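You operate a simulated robot arm through the tools that you are given. There is no shell and no other tool.

You run a simulated robot arm. Do the job below in one go: nothing can be reset, and whatever is moved stays where it is left.

JOB
The ink is low: switch the printer off, unplug it and card it OUT OF USE.
Fine: tray in; printer and black strip off before the white plug comes out; lay the plug on the bench before the printer; the grey card stands on the printer's lid. Set down upright: grey note card.

Only the result counts: the job must be done as asked and must still hold three seconds after the hand-in. Knocking over, shifting, dropping, spilling or breaking anything else fails it. Lids that push on must go on centred and level and be pressed home; caps that screw on are set level and turned clockwise until they are tight.

ROBOT AND FRAMES
A 6-joint arm with a two-finger gripper, fixed in place. Base frame: the origin is at the foot of the arm, x ahead of it, y to its left, z up; the work surface is at about z = 850. Readings come in mm, degrees, newtons and seconds.
With the tool pointing down near the work surface it reaches from about 380 to 860 mm from the base axis. Its first joint turns from -166.0 to 166.0 degrees. Payload 2.45 kg.
Tool frame: the origin (TCP) lies between the finger pads and is the grasp point; the fingertips stand 20 mm ahead of it; z points along the fingers, y is the line along which they close. The gripper opens to 140 mm. The gripper's body begins 168 mm behind the TCP.
Orientation is that of the tool frame in the base frame, as a unit quaternion [x, y, z, w]. With the fingers straight down and closing along the base's y, the tool's x points along the base's -x, its y along +y and its z along -z.

CONTROLS
- The arm moves only by the tool send_rows. Its argument "moves" is a list of rows, each a list of 3 entries, a list of its own where there are three numbers: the shift along the tool's x, y, z in mm, then the turn, a rotation vector about the tool's x, y, z in degrees, then the opening, from 0 (shut) to 1 (fully open). In form: [[[x, y, z], [rx, ry, rz], claw], ...]. A call has 1 to 20 rows; each row shifts and turns the commanded pose from where the row before left it, along the tool's axes as they then stand. Each row takes 0.2 s and may step no farther than 50 mm and 8.6 degrees from the row before; otherwise, or with a gripper value out of range, the whole call is refused. A pose out of reach is approached as far as the arm can. The call stops where the force on the tool passes 90 N (or 10 N more than at its start, if that is more) or the arm is blocked; 0.2 s more then pass. The fingers move at their own pace (about 45 mm/s each) and stop on an object; they squeeze with about 37 N. The grip force told is the motor's: it shows also when the fingers shut on nothing. Time passes only in rows, and 0.2 s behind the last, so rows that do not move let the fingers close. The reply holds the time, the measured pose of the TCP, the force on the tool along the base axes, the opening and the grip force, in the units named above and with some noise, with the torque about the TCP (base axes, N m) and any sound that the robot's microphone picked up.
- Cameras (640 x 400 px; columns grow to the right, rows downward): "scene" is fixed at [49.3, 649, 1453.7]; the picture's right is [-0.43, -0.90, 0.00], its down [-0.46, 0.22, -0.86] and it looks along [0.78, -0.37, -0.51] (base axes); focal length 320 px, centre (320, 200). "wrist" rides on the gripper at [78, 11, -209] in the tool frame; the picture's right is [-0.14, 0.99, 0.00], its down [-0.92, -0.13, -0.37] and it looks along [-0.37, -0.05, 0.93] (tool axes); focal length 280 px, centre (320, 200). There is no depth. A picture from a camera that has moved, and an enlarged one, comes with that camera's place and axes in the base frame and with its lens.
- capture(camera): a new picture of that camera. No time passes.
- slide_trunk(by): slides the trunk up (or, below 0, down) by that many mm; the arm rides with it, the base frame stays. It gives what a move gives, with no picture.
- enlarge(camera, box): a new picture of the part [left, top, right, bottom] of that camera's present view, enlarged. No time passes.
- hand_in(): hands the job in; it is judged then, once.

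Places have to be worked out from the pictures, the camera data and where the tool is seen. Open the gripper and draw the arm clear of the work before you hand the job in, unless the task says otherwise.

The tools are called by a JSON object that holds its "op" and its "data". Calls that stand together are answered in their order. send_rows: Moves the arm, as the interface text tells. Its arguments: {"type":"object","properties":{"moves":{"type":"array"}},"required":["moves"]} The other tools are called the same way: slide_trunk (by) slides the trunk up or down; capture (camera) takes a picture; enlarge (camera, box) takes an enlarged picture of a part of a camera's view; hand_in () hands the job in.

At the start:

```text
time: 0.0
tool_pos: [460.8, 351.8, 1211.6]
ee_rot: [0.0, 1.0, 0.0, 0.001]
contact_force: [0.3, -0.3, 0.3]
wrist_torque: [0.0, 0.02, -0.01]
width: 139.9
grip_force: 0.0
trunk travel left (down, up): [-100.0, 130.0]
```

scene: 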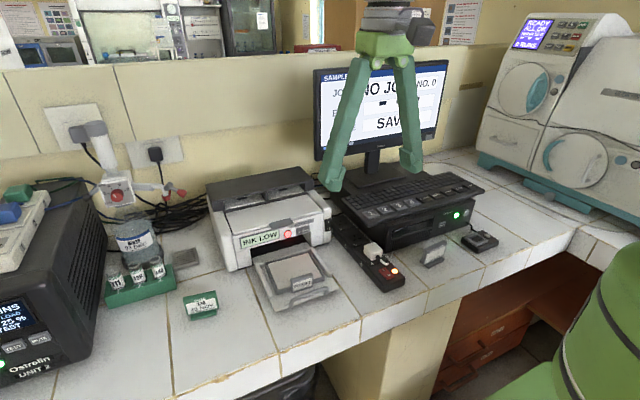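
wrist: 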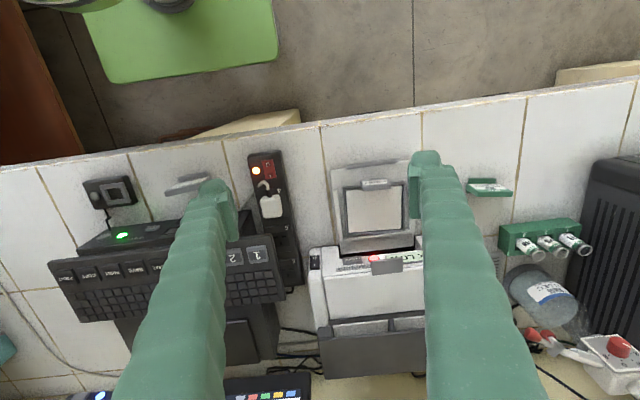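

I start by looking closely at the printer, the strip and the cards from both cameras.

{"op": "enlarge", "data": {"camera": "scene", "box": [180, 150, 380, 330]}}

{"op": "enlarge", "data": {"camera": "scene", "box": [320, 180, 520, 305]}}

{"op": "enlarge", "data": {"camera": "wrist", "box": [60, 130, 330, 300]}}

{"op": "enlarge", "data": {"camera": "wrist", "box": [290, 140, 530, 290]}}

```text
2.22 times, centred on (280, 240) of scene
camera zoom: at [49.3, 649.0, 1453.7], right [-0.43, -0.9, 0.0], down [-0.46, 0.22, -0.86], along [0.78, -0.37, -0.51], focal length 710 px, centre (409, 111)
```

zoom: 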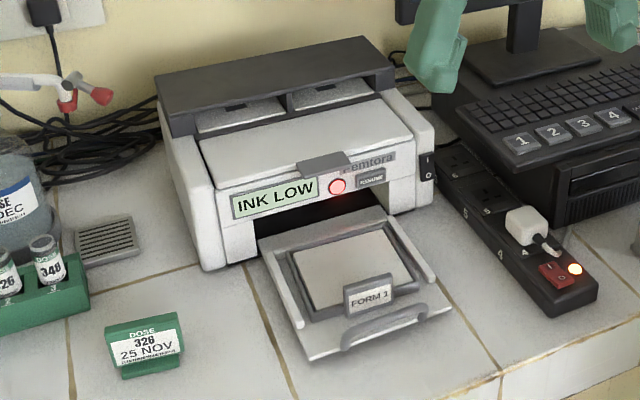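

```text
3.20 times, centred on (420, 242) of scene
camera zoom: at [49.3, 649.0, 1453.7], right [-0.43, -0.9, 0.0], down [-0.46, 0.22, -0.86], along [0.78, -0.37, -0.51], focal length 1023 px, centre (0, 64)
```

zoom: 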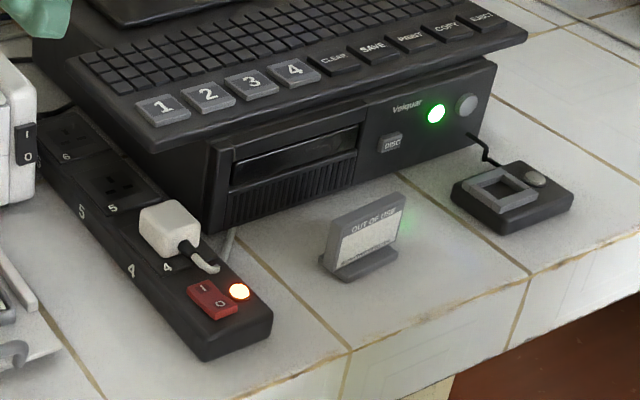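

```text
2.35 times, centred on (195, 215) of wrist
camera zoom: at [382.3, 361.9, 1420.6], right [0.14, 0.99, 0.0], down [0.92, -0.13, 0.37], along [0.37, -0.05, -0.93], focal length 660 px, centre (614, 165)
```

zoom: 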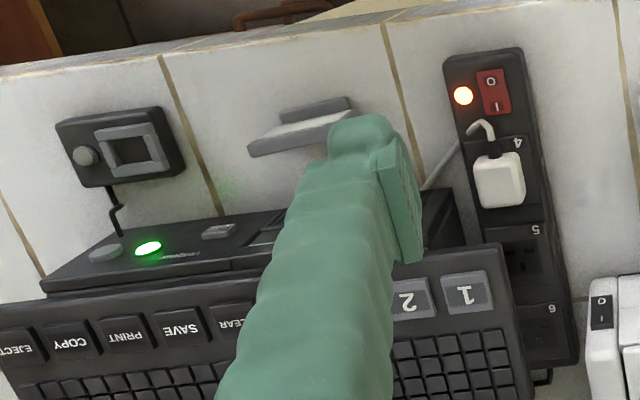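

```text
2.67 times, centred on (410, 215) of wrist
camera zoom: at [382.3, 361.9, 1420.6], right [0.14, 0.99, 0.0], down [0.92, -0.13, 0.37], along [0.37, -0.05, -0.93], focal length 748 px, centre (80, 160)
```

zoom: 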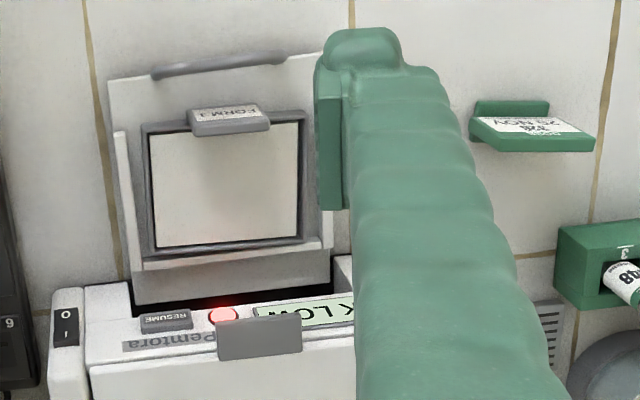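

The printer power rocker appears to be near (721, 304, 920) and the strip's red rocker near (517, 241, 885). The tray sits at x≈540–690 and the OUT OF USE card near (526, 70). I lower the wrist camera for a closer, more precise look.

{"op": "send_rows", "data": {"moves": [[[-5, -13, 38], [0, 0, 0], 1], [[-5, -13, 38], [0, 0, 0], 1], [[-5, -13, 38], [0, 0, 0], 1], [[-5, -13, 38], [0, 0, 0], 1]]}}

{"op": "capture", "data": {"camera": "wrist"}}

```text
time: 1.0
tool_pos: [484.3, 303.0, 1055.4]
ee_rot: [0.0, 1.0, 0.0, 0.0]
contact_force: [0.1, 0.2, -0.7]
wrist_torque: [0.0, 0.01, 0.01]
width: 140.1
grip_force: 0.1
trunk travel left (down, up): [-100.0, 130.0]
```

```text
taken
camera wrist: at [404.8, 312.3, 1265.8], right [0.14, 0.99, 0.0], down [0.92, -0.13, 0.37], along [0.37, -0.05, -0.93], focal length 280 px, centre (320, 200)
```

wrist: 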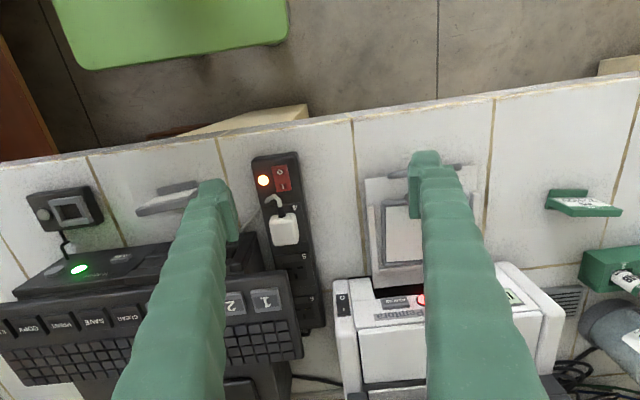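

{"op": "enlarge", "data": {"camera": "wrist", "box": [230, 140, 390, 240]}}

{"op": "enlarge", "data": {"camera": "wrist", "box": [310, 240, 470, 340]}}

{"op": "send_rows", "data": {"moves": [[[0, 0, 0], [0, 0, 0], 1], [[0, 0, 0], [0, 0, 0], 1]]}}

```text
4.00 times, centred on (310, 190) of wrist
camera zoom: at [404.8, 312.3, 1265.8], right [0.14, 0.99, 0.0], down [0.92, -0.13, 0.37], along [0.37, -0.05, -0.93], focal length 1122 px, centre (360, 240)
```

zoom: 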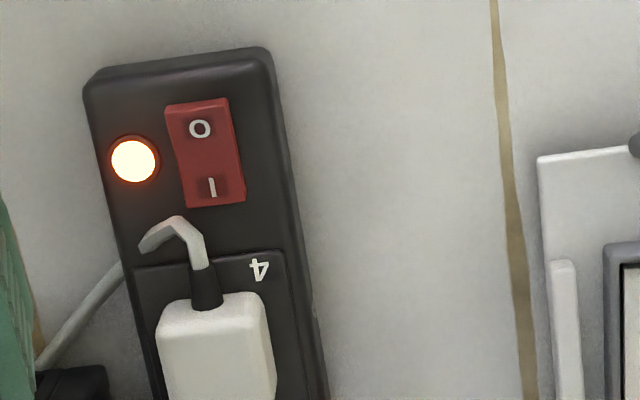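

```text
4.00 times, centred on (390, 290) of wrist
camera zoom: at [404.8, 312.3, 1265.8], right [0.14, 0.99, 0.0], down [0.92, -0.13, 0.37], along [0.37, -0.05, -0.93], focal length 1122 px, centre (40, -160)
```

zoom: 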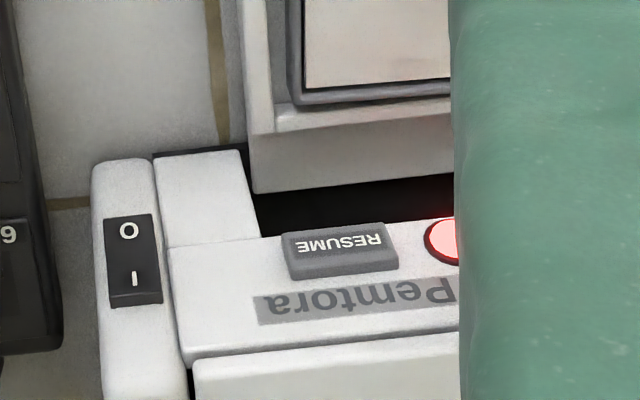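

```text
time: 1.6
tool_pos: [483.5, 302.3, 1057.3]
ee_rot: [0.0, 1.0, 0.0, 0.0]
contact_force: [-0.1, 0.3, -0.2]
wrist_torque: [0.0, 0.03, 0.02]
width: 140.3
grip_force: 0.1
trunk travel left (down, up): [-100.0, 130.0]
```

The strip rocker has its O end toward the bench edge (about x 506, y 242), and the printer rocker's O end is also toward the front. Next I centre the wrist view on the tray and the printer front.

{"op": "send_rows", "data": {"moves": [[[15, 48, 0], [0, 0, 0], 1], [[15, 48, 0], [0, 0, 0], 1], [[0, 20, 0], [0, 0, 0], 1], [[0, 0, 0], [0, 0, 0], 1]]}}

{"op": "capture", "data": {"camera": "wrist"}}

{"op": "enlarge", "data": {"camera": "wrist", "box": [220, 120, 420, 245]}}

{"op": "enlarge", "data": {"camera": "wrist", "box": [200, 200, 460, 362]}}

```text
refused: row 1 steps farther than a row can; nothing moved
```

```text
taken
camera wrist: at [404.3, 312.4, 1266.2], right [0.14, 0.99, 0.0], down [0.92, -0.13, 0.37], along [0.36, -0.05, -0.93], focal length 280 px, centre (320, 200)
```

wrist: 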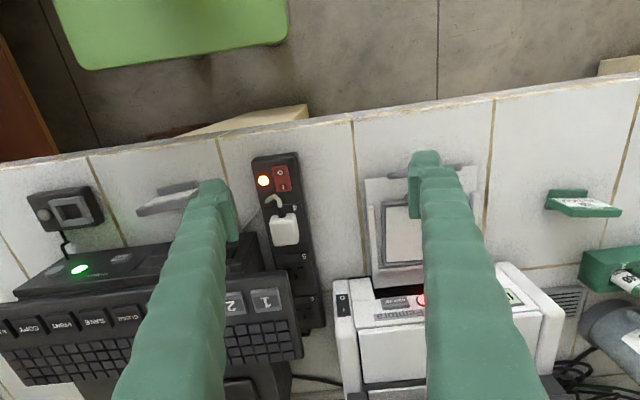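

```text
3.20 times, centred on (320, 182) of wrist
camera zoom: at [404.3, 312.4, 1266.2], right [0.14, 0.99, 0.0], down [0.92, -0.13, 0.37], along [0.36, -0.05, -0.93], focal length 897 px, centre (320, 256)
```

zoom: 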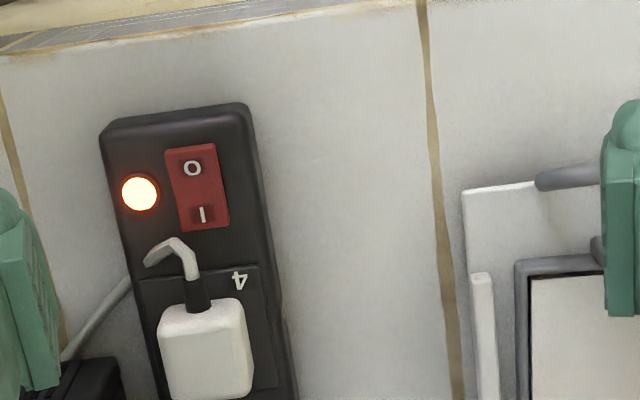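

```text
2.46 times, centred on (330, 281) of wrist
camera zoom: at [404.3, 312.4, 1266.2], right [0.14, 0.99, 0.0], down [0.92, -0.13, 0.37], along [0.36, -0.05, -0.93], focal length 690 px, centre (295, 1)
```

zoom: 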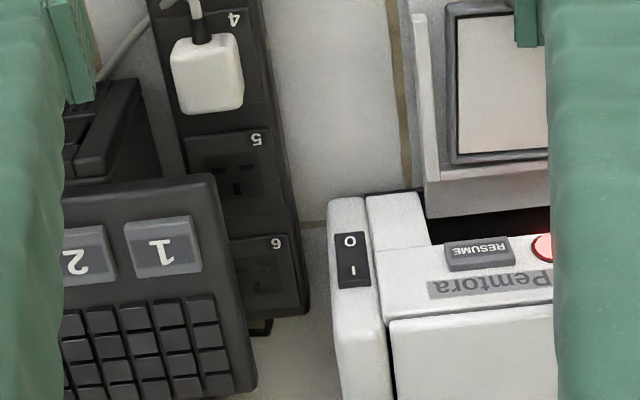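

The row was too long, so I resend it in smaller steps to centre on the tray.

{"op": "send_rows", "data": {"moves": [[[5, 40, 0], [0, 0, 0], 1], [[5, 40, 0], [0, 0, 0], 1], [[5, 40, 0], [0, 0, 0], 1], [[0, 0, 0], [0, 0, 0], 1]]}}

{"op": "capture", "data": {"camera": "wrist"}}

{"op": "enlarge", "data": {"camera": "wrist", "box": [200, 110, 440, 260]}}

{"op": "enlarge", "data": {"camera": "wrist", "box": [200, 220, 460, 382]}}

```text
time: 2.6
tool_pos: [466.7, 421.5, 1059.4]
ee_rot: [0.0, 1.0, 0.0, 0.0]
contact_force: [-0.1, -0.1, 0.8]
wrist_torque: [-0.03, -0.01, -0.01]
width: 140.1
grip_force: 0.1
trunk travel left (down, up): [-100.0, 130.0]
```

```text
taken
camera wrist: at [387.9, 431.3, 1268.5], right [0.14, 0.99, 0.0], down [0.92, -0.13, 0.37], along [0.36, -0.05, -0.93], focal length 280 px, centre (320, 200)
```

wrist: 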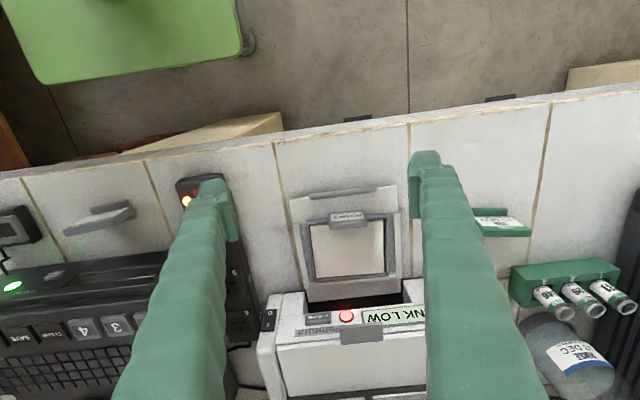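

```text
2.67 times, centred on (320, 185) of wrist
camera zoom: at [387.9, 431.3, 1268.5], right [0.14, 0.99, 0.0], down [0.92, -0.13, 0.37], along [0.36, -0.05, -0.93], focal length 748 px, centre (320, 240)
```

zoom: 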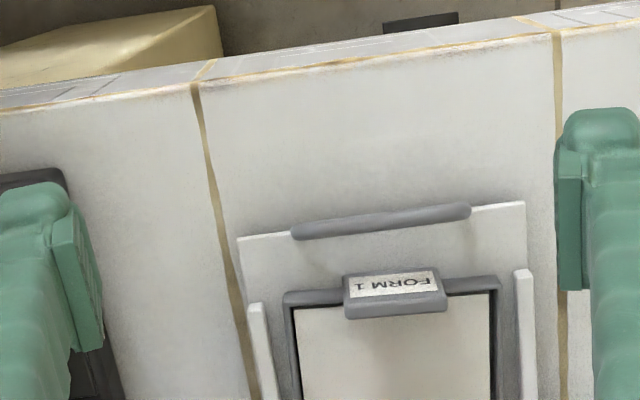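

```text
2.46 times, centred on (330, 301) of wrist
camera zoom: at [387.9, 431.3, 1268.5], right [0.14, 0.99, 0.0], down [0.92, -0.13, 0.37], along [0.36, -0.05, -0.93], focal length 690 px, centre (295, -49)
```

zoom: 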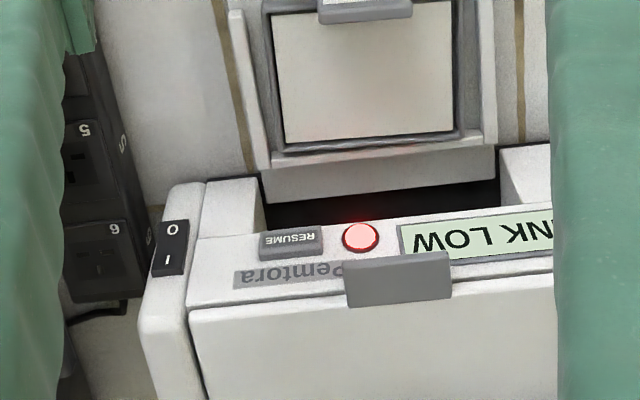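

{"op": "enlarge", "data": {"camera": "scene", "box": [240, 220, 350, 320]}}

{"op": "enlarge", "data": {"camera": "scene", "box": [270, 180, 350, 260]}}

{"op": "enlarge", "data": {"camera": "scene", "box": [340, 220, 420, 300]}}

```text
4.00 times, centred on (295, 270) of scene
camera zoom: at [49.3, 649.0, 1453.7], right [-0.43, -0.9, 0.0], down [-0.46, 0.22, -0.86], along [0.78, -0.37, -0.51], focal length 1278 px, centre (420, -80)
```

zoom: 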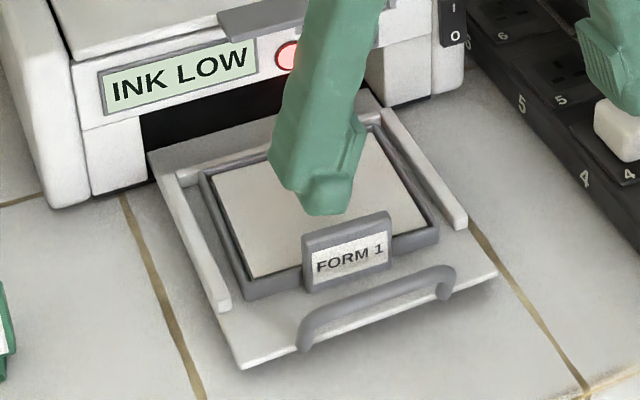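

```text
5.00 times, centred on (310, 220) of scene
camera zoom: at [49.3, 649.0, 1453.7], right [-0.43, -0.9, 0.0], down [-0.46, 0.22, -0.86], along [0.78, -0.37, -0.51], focal length 1598 px, centre (370, 100)
```

zoom: 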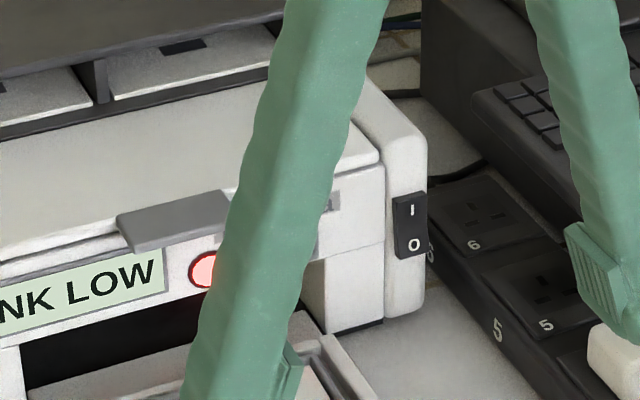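

```text
5.00 times, centred on (380, 260) of scene
camera zoom: at [49.3, 649.0, 1453.7], right [-0.43, -0.9, 0.0], down [-0.46, 0.22, -0.86], along [0.78, -0.37, -0.51], focal length 1598 px, centre (20, -100)
```

zoom: 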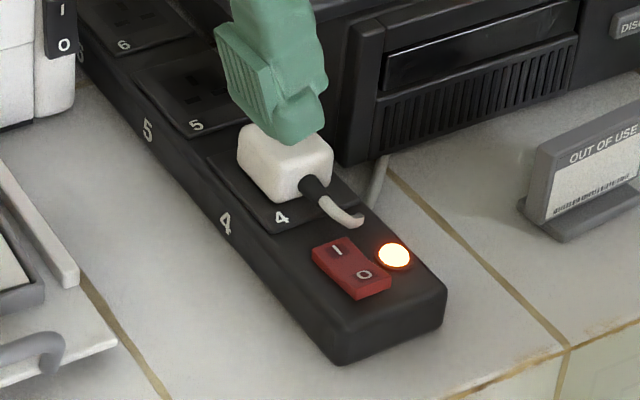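

The tray's front handle bar sits at about x 539, y 394–497, z≈865. I set the fingers about 80 mm apart and lower them in front of the handle, clear of the bench.

{"op": "send_rows", "data": {"moves": [[[-17, 12, 10], [0, 0, 0], 0.57], [[-16, 12, 40], [0, 0, 0], 0.57], [[0, 0, 45], [0, 0, 0], 0.57], [[0, 0, 45], [0, 0, 0], 0.57], [[0, 0, 30], [0, 0, 0], 0.57], [[0, 0, 0], [0, 0, 0], 0.57]]}}

{"op": "enlarge", "data": {"camera": "scene", "box": [200, 200, 360, 320]}}

{"op": "capture", "data": {"camera": "wrist"}}

```text
time: 4.0
tool_pos: [499.8, 440.8, 888.3]
ee_rot: [0.0, 1.0, 0.001, 0.001]
contact_force: [0.2, 0.5, 0.1]
wrist_torque: [0.0, -0.02, -0.02]
width: 79.9
grip_force: 0.0
trunk travel left (down, up): [-100.0, 130.0]
```

```text
3.33 times, centred on (280, 260) of scene
camera zoom: at [49.3, 649.0, 1453.7], right [-0.43, -0.9, 0.0], down [-0.46, 0.22, -0.86], along [0.78, -0.37, -0.51], focal length 1065 px, centre (453, 0)
```

zoom: 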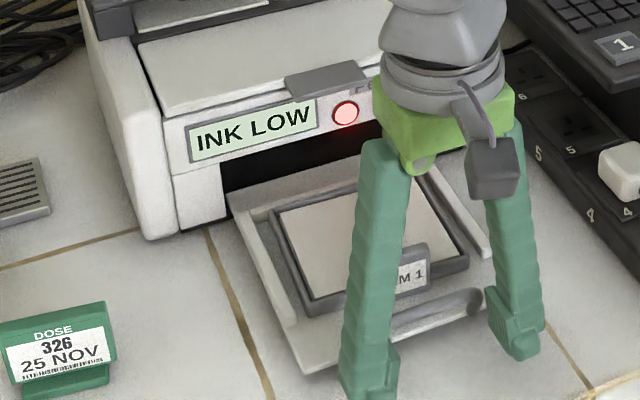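

```text
taken
camera wrist: at [419.9, 452.2, 1097.5], right [0.14, 0.99, 0.0], down [0.92, -0.13, 0.37], along [0.37, -0.05, -0.93], focal length 280 px, centre (320, 200)
```

wrist: 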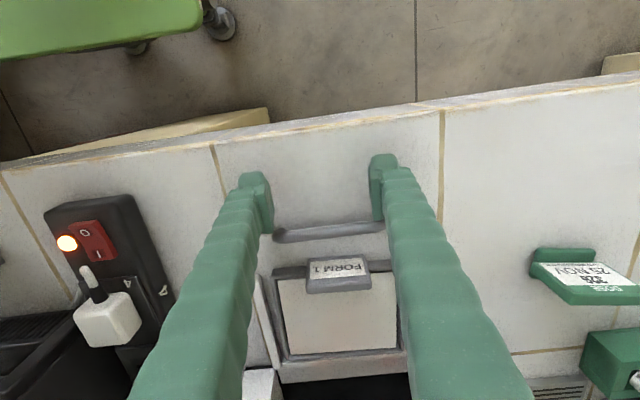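

The fingers straddle the handle's middle just in front of it. I lower about 8 mm and begin pushing toward +x in small steps while watching the force.

{"op": "send_rows", "data": {"moves": [[[0, 5, 8], [0, 0, 0], 0.57], [[-10, 0, 0], [0, 0, 0], 0.57], [[-10, 0, 0], [0, 0, 0], 0.57], [[-10, 0, 0], [0, 0, 0], 0.57], [[-10, 0, 0], [0, 0, 0], 0.57]]}}

{"op": "capture", "data": {"camera": "wrist"}}

```text
time: 5.2
tool_pos: [538.6, 447.4, 880.5]
ee_rot: [0.0, 1.0, 0.0, 0.0]
contact_force: [-0.7, -0.1, -0.7]
wrist_torque: [0.01, -0.01, 0.0]
width: 79.9
grip_force: 0.1
trunk travel left (down, up): [-100.0, 130.0]
```

```text
taken
camera wrist: at [459.6, 458.7, 1091.2], right [0.14, 0.99, 0.0], down [0.92, -0.13, 0.37], along [0.37, -0.05, -0.93], focal length 280 px, centre (320, 200)
```

wrist: 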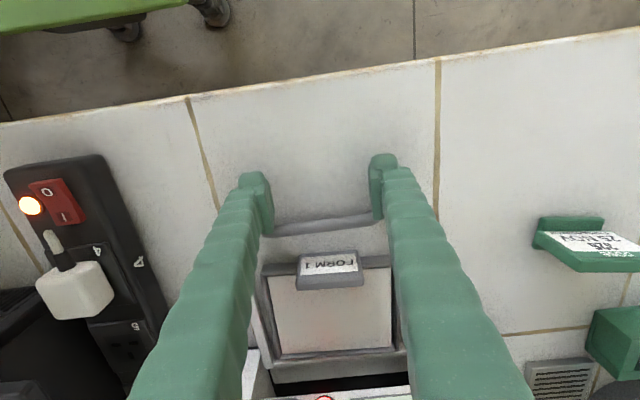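

The handle is now moving with the fingers at very low force. I continue pushing in moderate steps.

{"op": "send_rows", "data": {"moves": [[[-12, 0, 0], [0, 0, 0], 0.57], [[-12, 0, 0], [0, 0, 0], 0.57], [[-12, 0, 0], [0, 0, 0], 0.57]]}}

{"op": "capture", "data": {"camera": "wrist"}}

{"op": "enlarge", "data": {"camera": "scene", "box": [200, 170, 360, 290]}}

```text
time: 6.0
tool_pos: [575.9, 448.7, 880.5]
ee_rot: [0.0, 1.0, 0.0, 0.001]
contact_force: [0.3, -0.3, 0.2]
wrist_torque: [-0.02, 0.02, 0.01]
width: 79.8
grip_force: 0.1
trunk travel left (down, up): [-100.0, 130.0]
```

```text
taken
camera wrist: at [496.7, 458.1, 1091.0], right [0.14, 0.99, 0.0], down [0.92, -0.13, 0.37], along [0.37, -0.05, -0.93], focal length 280 px, centre (320, 200)
```

wrist: 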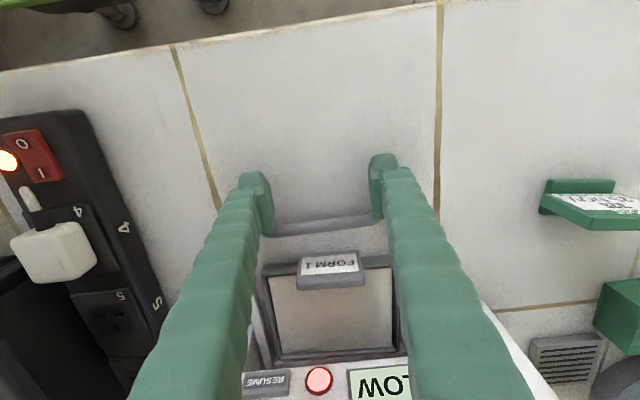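

```text
3.33 times, centred on (280, 230) of scene
camera zoom: at [49.3, 649.0, 1453.7], right [-0.43, -0.9, 0.0], down [-0.46, 0.22, -0.86], along [0.78, -0.37, -0.51], focal length 1065 px, centre (453, 100)
```

zoom: 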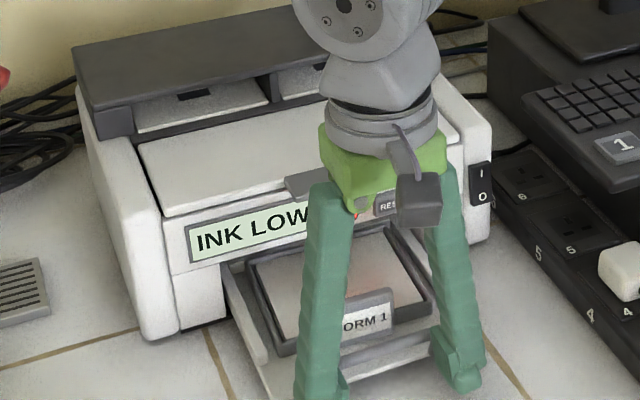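

The tray is sliding straight in and the printer is not moving. I keep pushing in smaller steps and watch for the stop.

{"op": "send_rows", "data": {"moves": [[[-10, 0, 0], [0, 0, 0], 0.57], [[-10, 0, 0], [0, 0, 0], 0.57], [[-10, 0, 0], [0, 0, 0], 0.57]]}}

{"op": "capture", "data": {"camera": "wrist"}}

{"op": "enlarge", "data": {"camera": "scene", "box": [200, 170, 360, 290]}}

```text
time: 6.8
tool_pos: [606.1, 447.4, 880.5]
ee_rot: [0.0, 1.0, 0.0, 0.0]
contact_force: [-0.6, -0.6, -0.9]
wrist_torque: [-0.02, 0.03, 0.03]
width: 79.8
grip_force: 0.1
trunk travel left (down, up): [-100.0, 130.0]
```

```text
taken
camera wrist: at [526.9, 458.1, 1090.7], right [0.14, 0.99, 0.0], down [0.92, -0.13, 0.37], along [0.37, -0.05, -0.93], focal length 280 px, centre (320, 200)
```

wrist: 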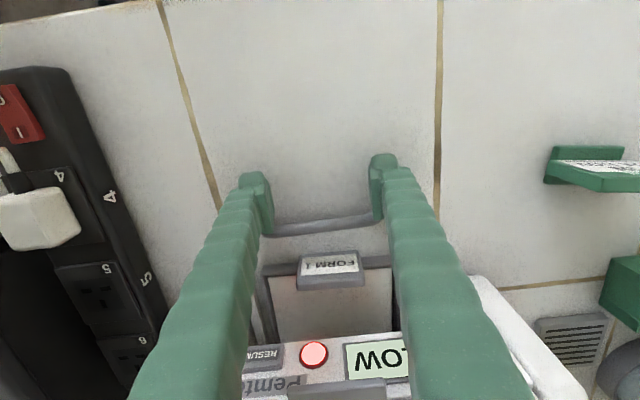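

```text
3.33 times, centred on (280, 230) of scene
camera zoom: at [49.3, 649.0, 1453.7], right [-0.43, -0.9, 0.0], down [-0.46, 0.22, -0.86], along [0.78, -0.37, -0.51], focal length 1065 px, centre (453, 100)
```

zoom: 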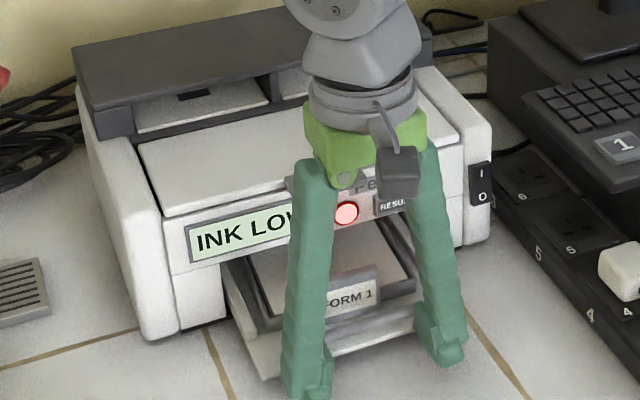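

Still free. I keep pushing in 8–10 mm steps.

{"op": "send_rows", "data": {"moves": [[[-9, 0, 0], [0, 0, 0], 0.57], [[-9, 0, 0], [0, 0, 0], 0.57], [[-9, 0, 0], [0, 0, 0], 0.57]]}}

{"op": "capture", "data": {"camera": "wrist"}}

{"op": "enlarge", "data": {"camera": "scene", "box": [200, 170, 360, 290]}}

```text
time: 7.6
tool_pos: [633.3, 448.1, 882.0]
ee_rot: [0.0, 1.0, 0.0, 0.0]
contact_force: [-0.9, -0.4, 0.3]
wrist_torque: [-0.01, -0.02, -0.02]
width: 79.6
grip_force: 0.1
trunk travel left (down, up): [-100.0, 130.0]
```

```text
taken
camera wrist: at [554.6, 459.0, 1090.9], right [0.14, 0.99, 0.0], down [0.92, -0.13, 0.37], along [0.37, -0.05, -0.93], focal length 280 px, centre (320, 200)
```

wrist: 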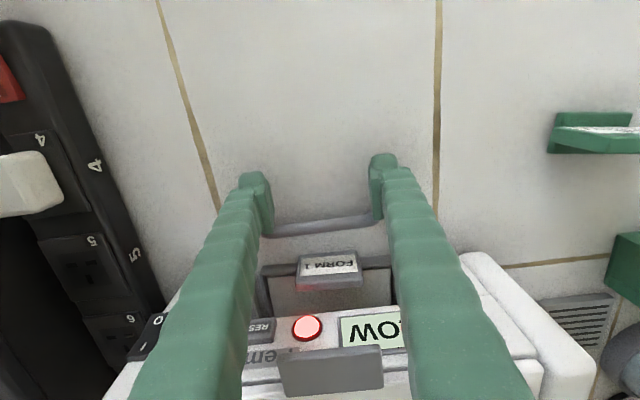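

```text
3.33 times, centred on (280, 230) of scene
camera zoom: at [49.3, 649.0, 1453.7], right [-0.43, -0.9, 0.0], down [-0.46, 0.22, -0.86], along [0.78, -0.37, -0.51], focal length 1065 px, centre (453, 100)
```

zoom: 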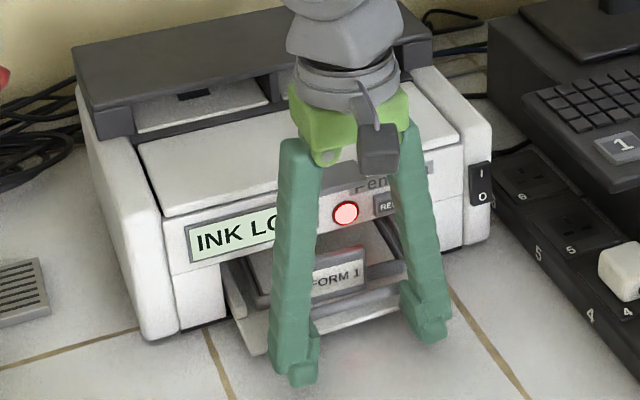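

{"op": "send_rows", "data": {"moves": [[[-7, 0, 0], [0, 0, 0], 0.57], [[-7, 0, 0], [0, 0, 0], 0.57], [[-7, 0, 0], [0, 0, 0], 0.57]]}}

{"op": "capture", "data": {"camera": "wrist"}}

{"op": "enlarge", "data": {"camera": "scene", "box": [200, 170, 360, 290]}}

```text
time: 8.4
tool_pos: [644.2, 448.4, 879.7]
ee_rot: [0.001, 1.0, -0.002, -0.006]
contact_force: [-47.3, -1.1, 2.4]
wrist_torque: [0.2, -0.68, -1.91]
width: 79.6
grip_force: 0.0
trunk travel left (down, up): [-100.0, 130.0]
```

```text
taken
camera wrist: at [567.7, 458.8, 1090.2], right [0.14, 0.99, -0.01], down [0.92, -0.13, 0.36], along [0.35, -0.06, -0.93], focal length 280 px, centre (320, 200)
```

wrist: 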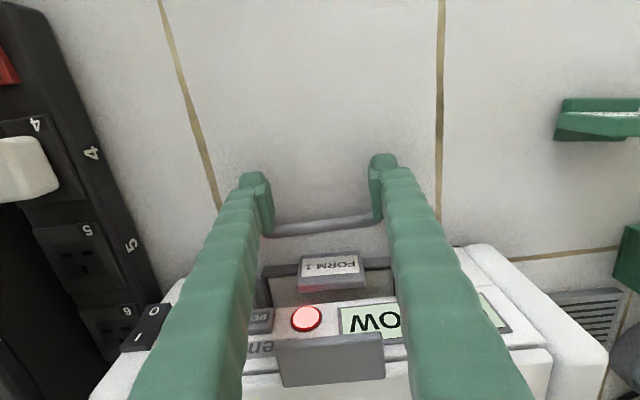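

```text
3.33 times, centred on (280, 230) of scene
camera zoom: at [49.3, 649.0, 1453.7], right [-0.43, -0.9, 0.0], down [-0.46, 0.22, -0.86], along [0.78, -0.37, -0.51], focal length 1065 px, centre (453, 100)
```

zoom: 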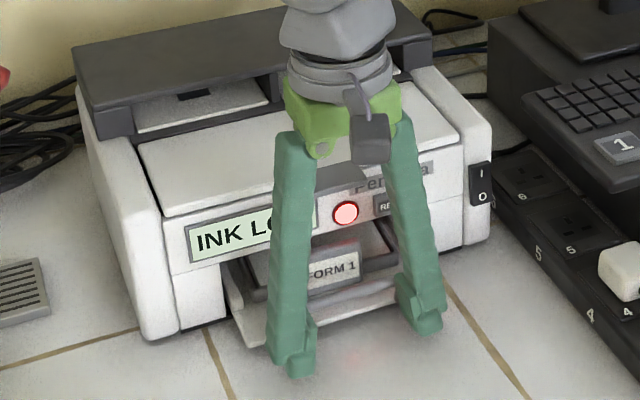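

The force jumped to about 47 N at x≈644 and the printer has not shifted, so the tray has reached its stop. I back off, rise, close the fingers and tilt the tool 45° forward so a fingertip edge can press the O end of the printer rocker.

{"op": "send_rows", "data": {"moves": [[[10, 0, 0], [0, 0, 0], 0.57], [[20, 0, 0], [0, 0, 0], 0.57], [[25, 0, 0], [0, 0, 0], 0.57], [[0, 0, -40], [0, 0, 0], 0.57], [[0, 0, -45], [0, 0, 0], 0.3], [[0, 0, -45], [0, 0, 0], 0], [[0, 0, 0], [0, 0, 0], 0]]}}

{"op": "capture", "data": {"camera": "wrist"}}

{"op": "enlarge", "data": {"camera": "scene", "box": [200, 170, 360, 290]}}

```text
time: 10.0
tool_pos: [601.1, 445.9, 1010.8]
ee_rot: [0.0, 1.0, 0.0, 0.0]
contact_force: [0.0, -0.1, 0.6]
wrist_torque: [-0.01, 0.02, 0.02]
width: 10.7
grip_force: 0.0
trunk travel left (down, up): [-100.0, 130.0]
```

```text
taken
camera wrist: at [520.5, 457.4, 1221.2], right [0.14, 0.99, 0.0], down [0.92, -0.13, 0.37], along [0.36, -0.05, -0.93], focal length 280 px, centre (320, 200)
```

wrist: 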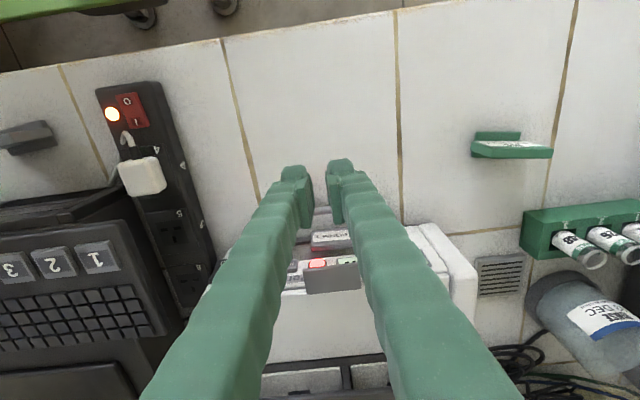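

```text
3.33 times, centred on (280, 230) of scene
camera zoom: at [49.3, 649.0, 1453.7], right [-0.43, -0.9, 0.0], down [-0.46, 0.22, -0.86], along [0.78, -0.37, -0.51], focal length 1065 px, centre (453, 100)
```

zoom: 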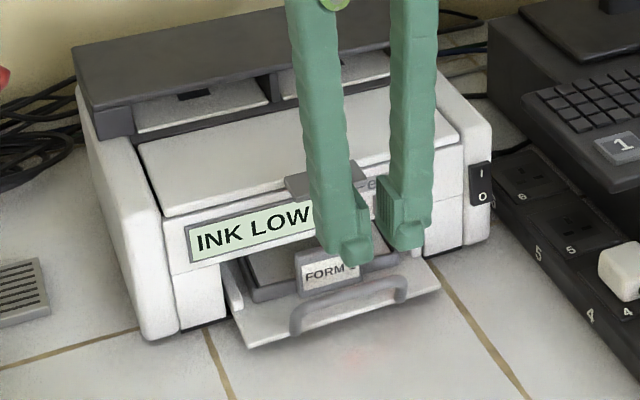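

The tray stays in. Now I shift to y≈304 while tilting the fingers forward.

{"op": "send_rows", "data": {"moves": [[[0, -24, 0], [0, -7.5, 0], 0], [[0, -24, 0], [0, -7.5, 0], 0], [[0, -24, 0], [0, -7.5, 0], 0], [[0, -24, 0], [0, -7.5, 0], 0], [[0, -24, 0], [0, -7.5, 0], 0], [[0, -22, 0], [0, -7.5, 0], 0], [[0, 0, 0], [0, 0, 0], 0], [[0, 0, 0], [0, 0, 0], 0]]}}

{"op": "capture", "data": {"camera": "wrist"}}

{"op": "capture", "data": {"camera": "scene"}}

{"op": "enlarge", "data": {"camera": "scene", "box": [210, 200, 350, 300]}}

```text
time: 11.8
tool_pos: [598.4, 305.4, 1011.6]
ee_rot: [-0.001, 0.924, 0.0, 0.382]
contact_force: [0.6, 0.4, -0.8]
wrist_torque: [-0.02, 0.0, 0.04]
width: 0.2
grip_force: 29.3
trunk travel left (down, up): [-100.0, 130.0]
```

```text
taken
camera wrist: at [394.4, 316.0, 1105.6], right [0.1, 0.99, 0.1], down [0.39, -0.13, 0.91], along [0.92, -0.05, -0.4], focal length 280 px, centre (320, 200)
```

wrist: 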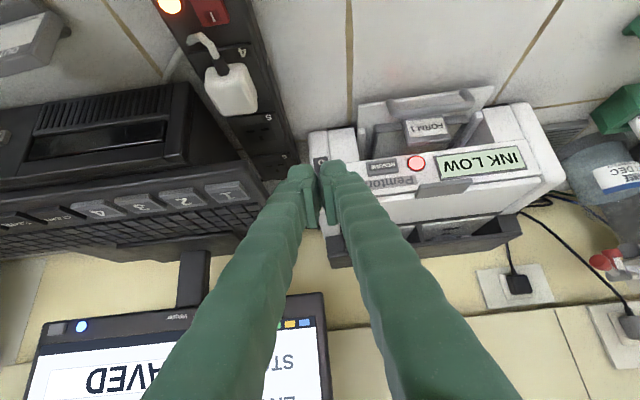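

```text
taken
```

scene: 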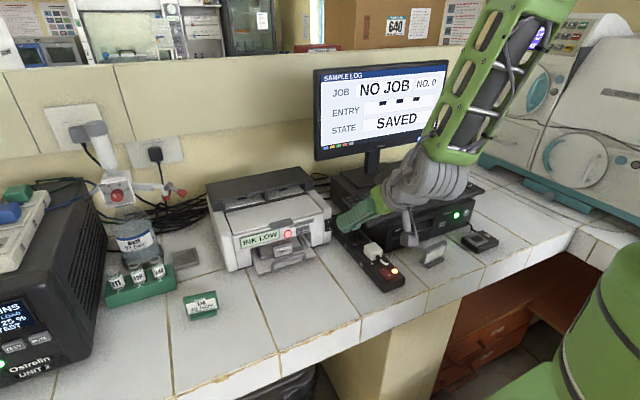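

```text
4.00 times, centred on (280, 250) of scene
camera zoom: at [49.3, 649.0, 1453.7], right [-0.43, -0.9, 0.0], down [-0.46, 0.22, -0.86], along [0.78, -0.37, -0.51], focal length 1278 px, centre (480, 0)
```

zoom: 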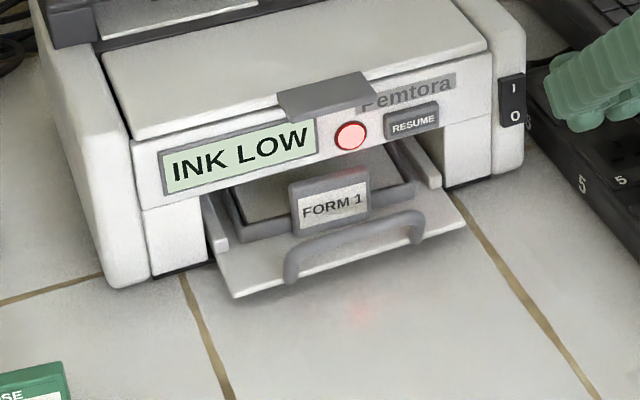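

I check the tray/FORM tab versus the printer's front panel closely, and look at the rocker from this angle.

{"op": "enlarge", "data": {"camera": "wrist", "box": [340, 70, 520, 210]}}

{"op": "enlarge", "data": {"camera": "wrist", "box": [270, 110, 370, 190]}}

{"op": "enlarge", "data": {"camera": "scene", "box": [300, 190, 400, 260]}}

```text
2.86 times, centred on (430, 140) of wrist
camera zoom: at [394.4, 316.0, 1105.6], right [0.1, 0.99, 0.1], down [0.39, -0.13, 0.91], along [0.92, -0.05, -0.4], focal length 801 px, centre (6, 371)
```

zoom: 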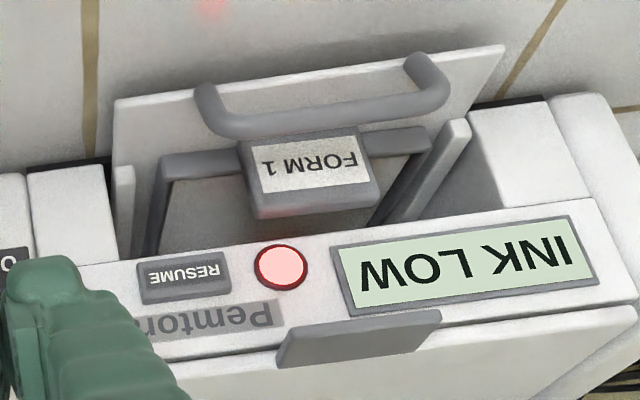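

```text
5.00 times, centred on (320, 150) of wrist
camera zoom: at [394.4, 316.0, 1105.6], right [0.1, 0.99, 0.1], down [0.39, -0.13, 0.91], along [0.92, -0.05, -0.4], focal length 1402 px, centre (320, 450)
```

zoom: 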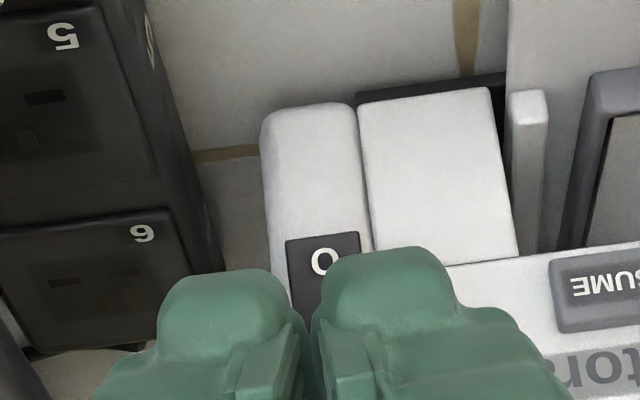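

```text
5.71 times, centred on (350, 225) of scene
camera zoom: at [49.3, 649.0, 1453.7], right [-0.43, -0.9, 0.0], down [-0.46, 0.22, -0.86], along [0.78, -0.37, -0.51], focal length 1826 px, centre (149, 57)
```

zoom: 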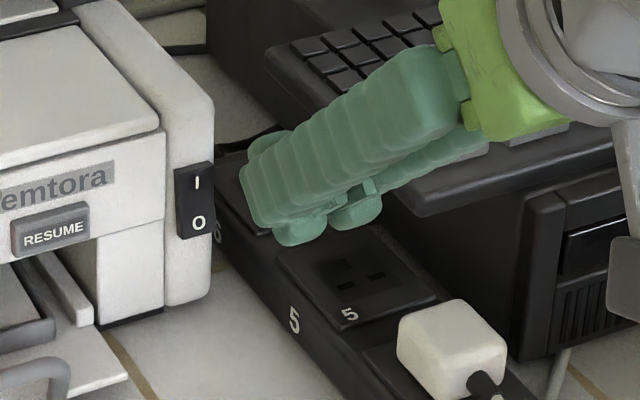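

The tab has clearance to the panel and the rail fronts are level with the printer's front, so the tray is at its end stop. I now bring the closed, tilted fingertips down level with the lower (O) end of the printer rocker, still short of it.

{"op": "send_rows", "data": {"moves": [[[14, 0, 33.6], [0, 0, 0], 0], [[14, 0, 33.6], [0, 0, 0], 0], [[14, 0, 33.6], [0, 0, 0], 0], [[0, 0, 0], [0, 0, 0], 0], [[0, 0, 0], [0, 0, 0], 0]]}}

{"op": "enlarge", "data": {"camera": "scene", "box": [290, 190, 390, 260]}}

{"op": "enlarge", "data": {"camera": "wrist", "box": [240, 110, 400, 210]}}

```text
time: 13.0
tool_pos: [638.7, 303.6, 913.7]
ee_rot: [0.002, 0.924, -0.001, 0.383]
contact_force: [0.2, -1.2, 0.1]
wrist_torque: [0.03, 0.04, 0.01]
width: 0.1
grip_force: 29.1
trunk travel left (down, up): [-100.0, 130.0]
```

```text
5.71 times, centred on (340, 225) of scene
camera zoom: at [49.3, 649.0, 1453.7], right [-0.43, -0.9, 0.0], down [-0.46, 0.22, -0.86], along [0.78, -0.37, -0.51], focal length 1826 px, centre (206, 57)
```

zoom: 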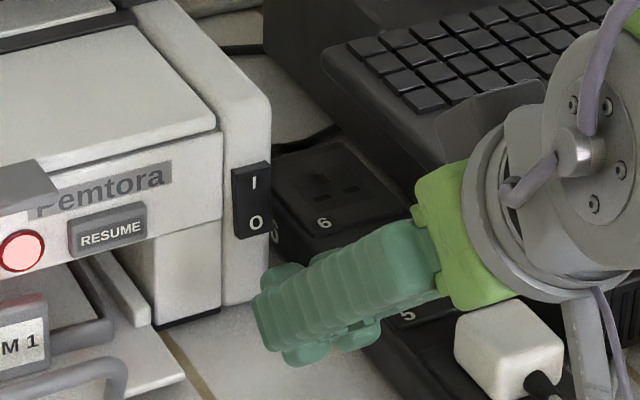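

```text
4.00 times, centred on (320, 160) of wrist
camera zoom: at [435.6, 315.2, 1006.6], right [0.1, 0.99, 0.1], down [0.39, -0.13, 0.91], along [0.92, -0.05, -0.4], focal length 1122 px, centre (320, 360)
```

zoom: 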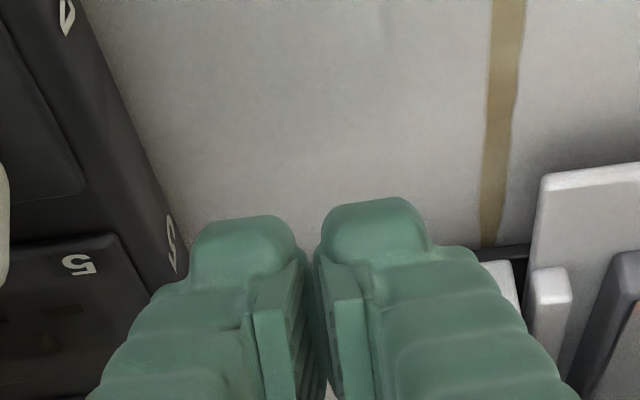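

The fingertips are lined up below the rocker's centre at y≈304, about 45 mm short of the printer. I lower another 4 mm, move forward and then go in small steps while watching the contact force.

{"op": "send_rows", "data": {"moves": [[[2.8, 0.5, 2.8], [0, 0, 0], 0], [[-8.49, 0, 8.49], [0, 0, 0], 0], [[-8.49, 0, 8.49], [0, 0, 0], 0], [[-8.49, 0, 8.49], [0, 0, 0], 0], [[-2.1, 0, 2.1], [0, 0, 0], 0], [[-2.1, 0, 2.1], [0, 0, 0], 0]]}}

{"op": "enlarge", "data": {"camera": "scene", "box": [290, 190, 390, 260]}}

{"op": "enlarge", "data": {"camera": "wrist", "box": [240, 110, 400, 210]}}

```text
time: 14.4
tool_pos: [682.1, 308.2, 907.9]
ee_rot: [0.0, 0.924, 0.0, 0.383]
contact_force: [0.3, 0.1, 0.9]
wrist_torque: [0.01, 0.0, -0.02]
width: 0.0
grip_force: 29.3
trunk travel left (down, up): [-100.0, 130.0]
```

```text
5.71 times, centred on (340, 225) of scene
camera zoom: at [49.3, 649.0, 1453.7], right [-0.43, -0.9, 0.0], down [-0.46, 0.22, -0.86], along [0.78, -0.37, -0.51], focal length 1826 px, centre (206, 57)
```

zoom: 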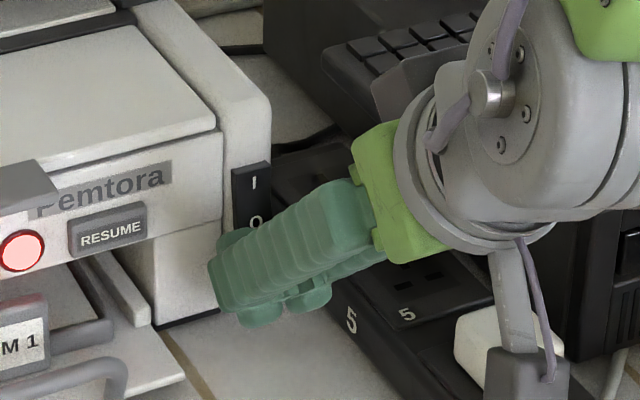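

```text
4.00 times, centred on (320, 160) of wrist
camera zoom: at [477.2, 318.3, 1000.7], right [0.1, 0.99, 0.1], down [0.39, -0.13, 0.91], along [0.92, -0.05, -0.4], focal length 1122 px, centre (320, 360)
```

zoom: 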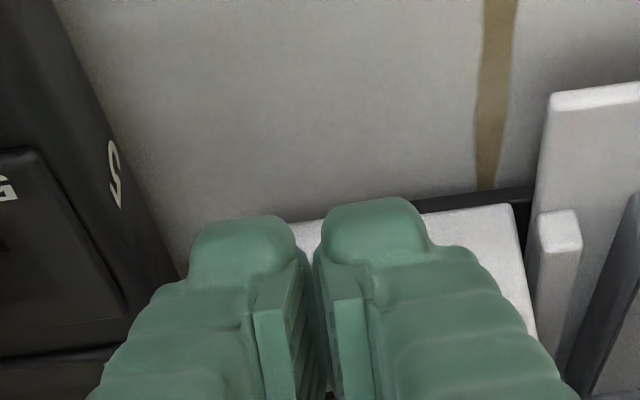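

No contact yet, but the tip edge is slightly low at z≈906. The O mark lies at z≈914, y≈306, so I raise about 6.5 mm and creep forward in 3 mm steps.

{"op": "send_rows", "data": {"moves": [[[-4.6, -1, -4.6], [0, 0, 0], 0], [[-2.1, 0, 2.1], [0, 0, 0], 0], [[-2.1, 0, 2.1], [0, 0, 0], 0]]}}

{"op": "enlarge", "data": {"camera": "scene", "box": [290, 190, 390, 260]}}

```text
time: 15.2
tool_pos: [687.6, 304.4, 914.4]
ee_rot: [0.0, 0.924, 0.001, 0.382]
contact_force: [-0.4, 0.2, 0.4]
wrist_torque: [0.01, 0.01, -0.03]
width: 0.1
grip_force: 29.3
trunk travel left (down, up): [-100.0, 130.0]
```

```text
5.71 times, centred on (340, 225) of scene
camera zoom: at [49.3, 649.0, 1453.7], right [-0.43, -0.9, 0.0], down [-0.46, 0.22, -0.86], along [0.78, -0.37, -0.51], focal length 1826 px, centre (206, 57)
```

zoom: 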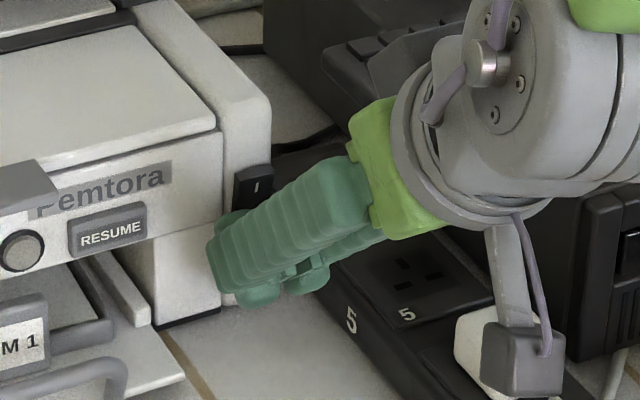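

The printer's red lamp has gone dark, so the rocker flipped. I back away and verify the rocker and display.

{"op": "send_rows", "data": {"moves": [[[4.2, 0, -4.2], [0, 0, 0], 0], [[14, 0, -14], [0, 0, 0], 0], [[14, 0, -14], [0, 0, 0], 0], [[14, 0, -14], [0, 0, 0], 0], [[0, 0, -30], [0, 0, 0], 0], [[0, 0, -30], [0, 0, 0], 0], [[0, 0, -30], [0, 0, 0], 0], [[0, 0, 0], [0, 0, 0], 0]]}}

{"op": "enlarge", "data": {"camera": "scene", "box": [210, 180, 370, 290]}}

{"op": "enlarge", "data": {"camera": "scene", "box": [290, 190, 390, 260]}}

{"op": "capture", "data": {"camera": "wrist"}}

```text
time: 17.0
tool_pos: [556.3, 303.1, 975.5]
ee_rot: [0.0, 0.924, 0.0, 0.383]
contact_force: [-0.8, 0.4, 0.0]
wrist_torque: [0.0, -0.01, -0.03]
width: 0.0
grip_force: 30.0
trunk travel left (down, up): [-100.0, 130.0]
```

```text
3.64 times, centred on (290, 235) of scene
camera zoom: at [49.3, 649.0, 1453.7], right [-0.43, -0.9, 0.0], down [-0.46, 0.22, -0.86], along [0.78, -0.37, -0.51], focal length 1162 px, centre (429, 73)
```

zoom: 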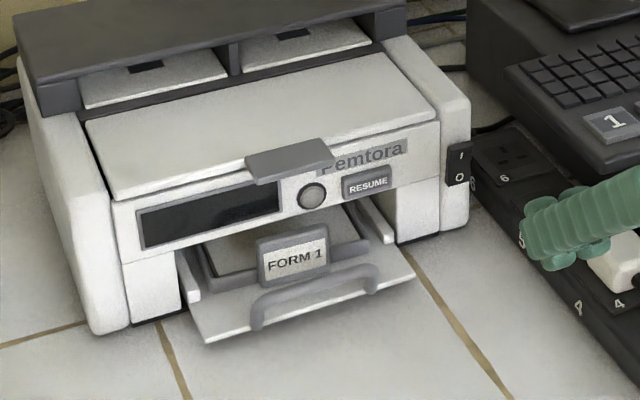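

```text
5.71 times, centred on (340, 225) of scene
camera zoom: at [49.3, 649.0, 1453.7], right [-0.43, -0.9, 0.0], down [-0.46, 0.22, -0.86], along [0.78, -0.37, -0.51], focal length 1826 px, centre (206, 57)
```

zoom: 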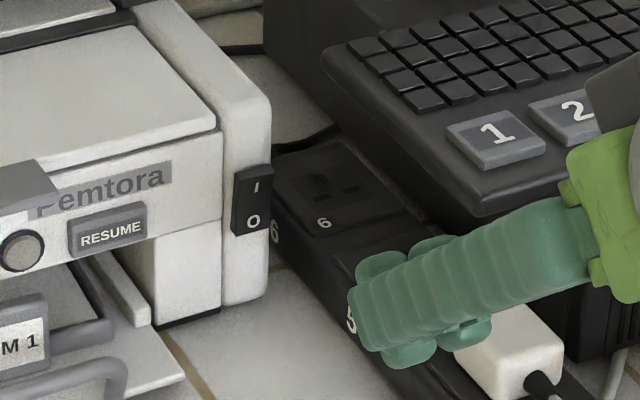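

```text
taken
camera wrist: at [352.7, 313.1, 1068.7], right [0.1, 0.99, 0.1], down [0.39, -0.13, 0.91], along [0.92, -0.05, -0.4], focal length 280 px, centre (320, 200)
```

wrist: 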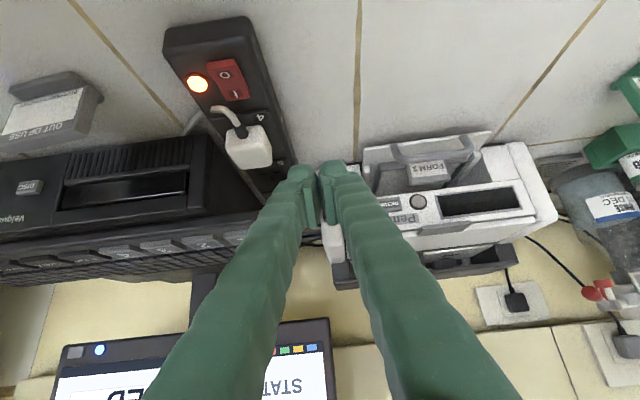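

The printer is off: the display is dark and the O side of its rocker is in. Next is the strip's red rocker, so I take a close look for its exact place.

{"op": "enlarge", "data": {"camera": "wrist", "box": [150, 10, 310, 190]}}

{"op": "enlarge", "data": {"camera": "scene", "box": [350, 230, 420, 300]}}

```text
2.22 times, centred on (230, 100) of wrist
camera zoom: at [352.7, 313.1, 1068.7], right [0.1, 0.99, 0.1], down [0.39, -0.13, 0.91], along [0.92, -0.05, -0.4], focal length 623 px, centre (520, 422)
```

zoom: 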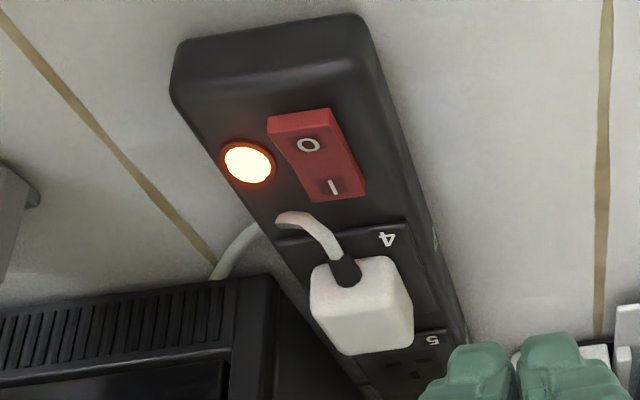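

```text
5.71 times, centred on (385, 265) of scene
camera zoom: at [49.3, 649.0, 1453.7], right [-0.43, -0.9, 0.0], down [-0.46, 0.22, -0.86], along [0.78, -0.37, -0.51], focal length 1826 px, centre (-51, -171)
```

zoom: 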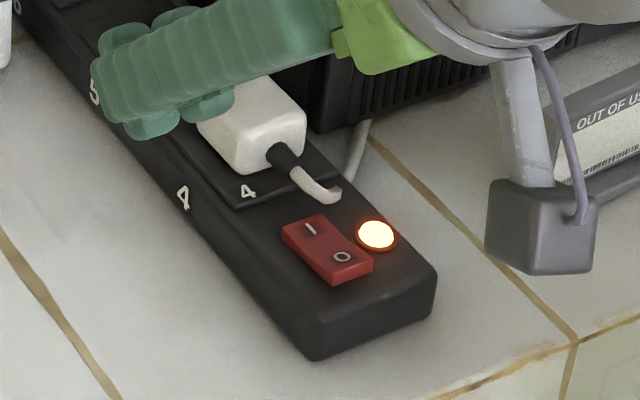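

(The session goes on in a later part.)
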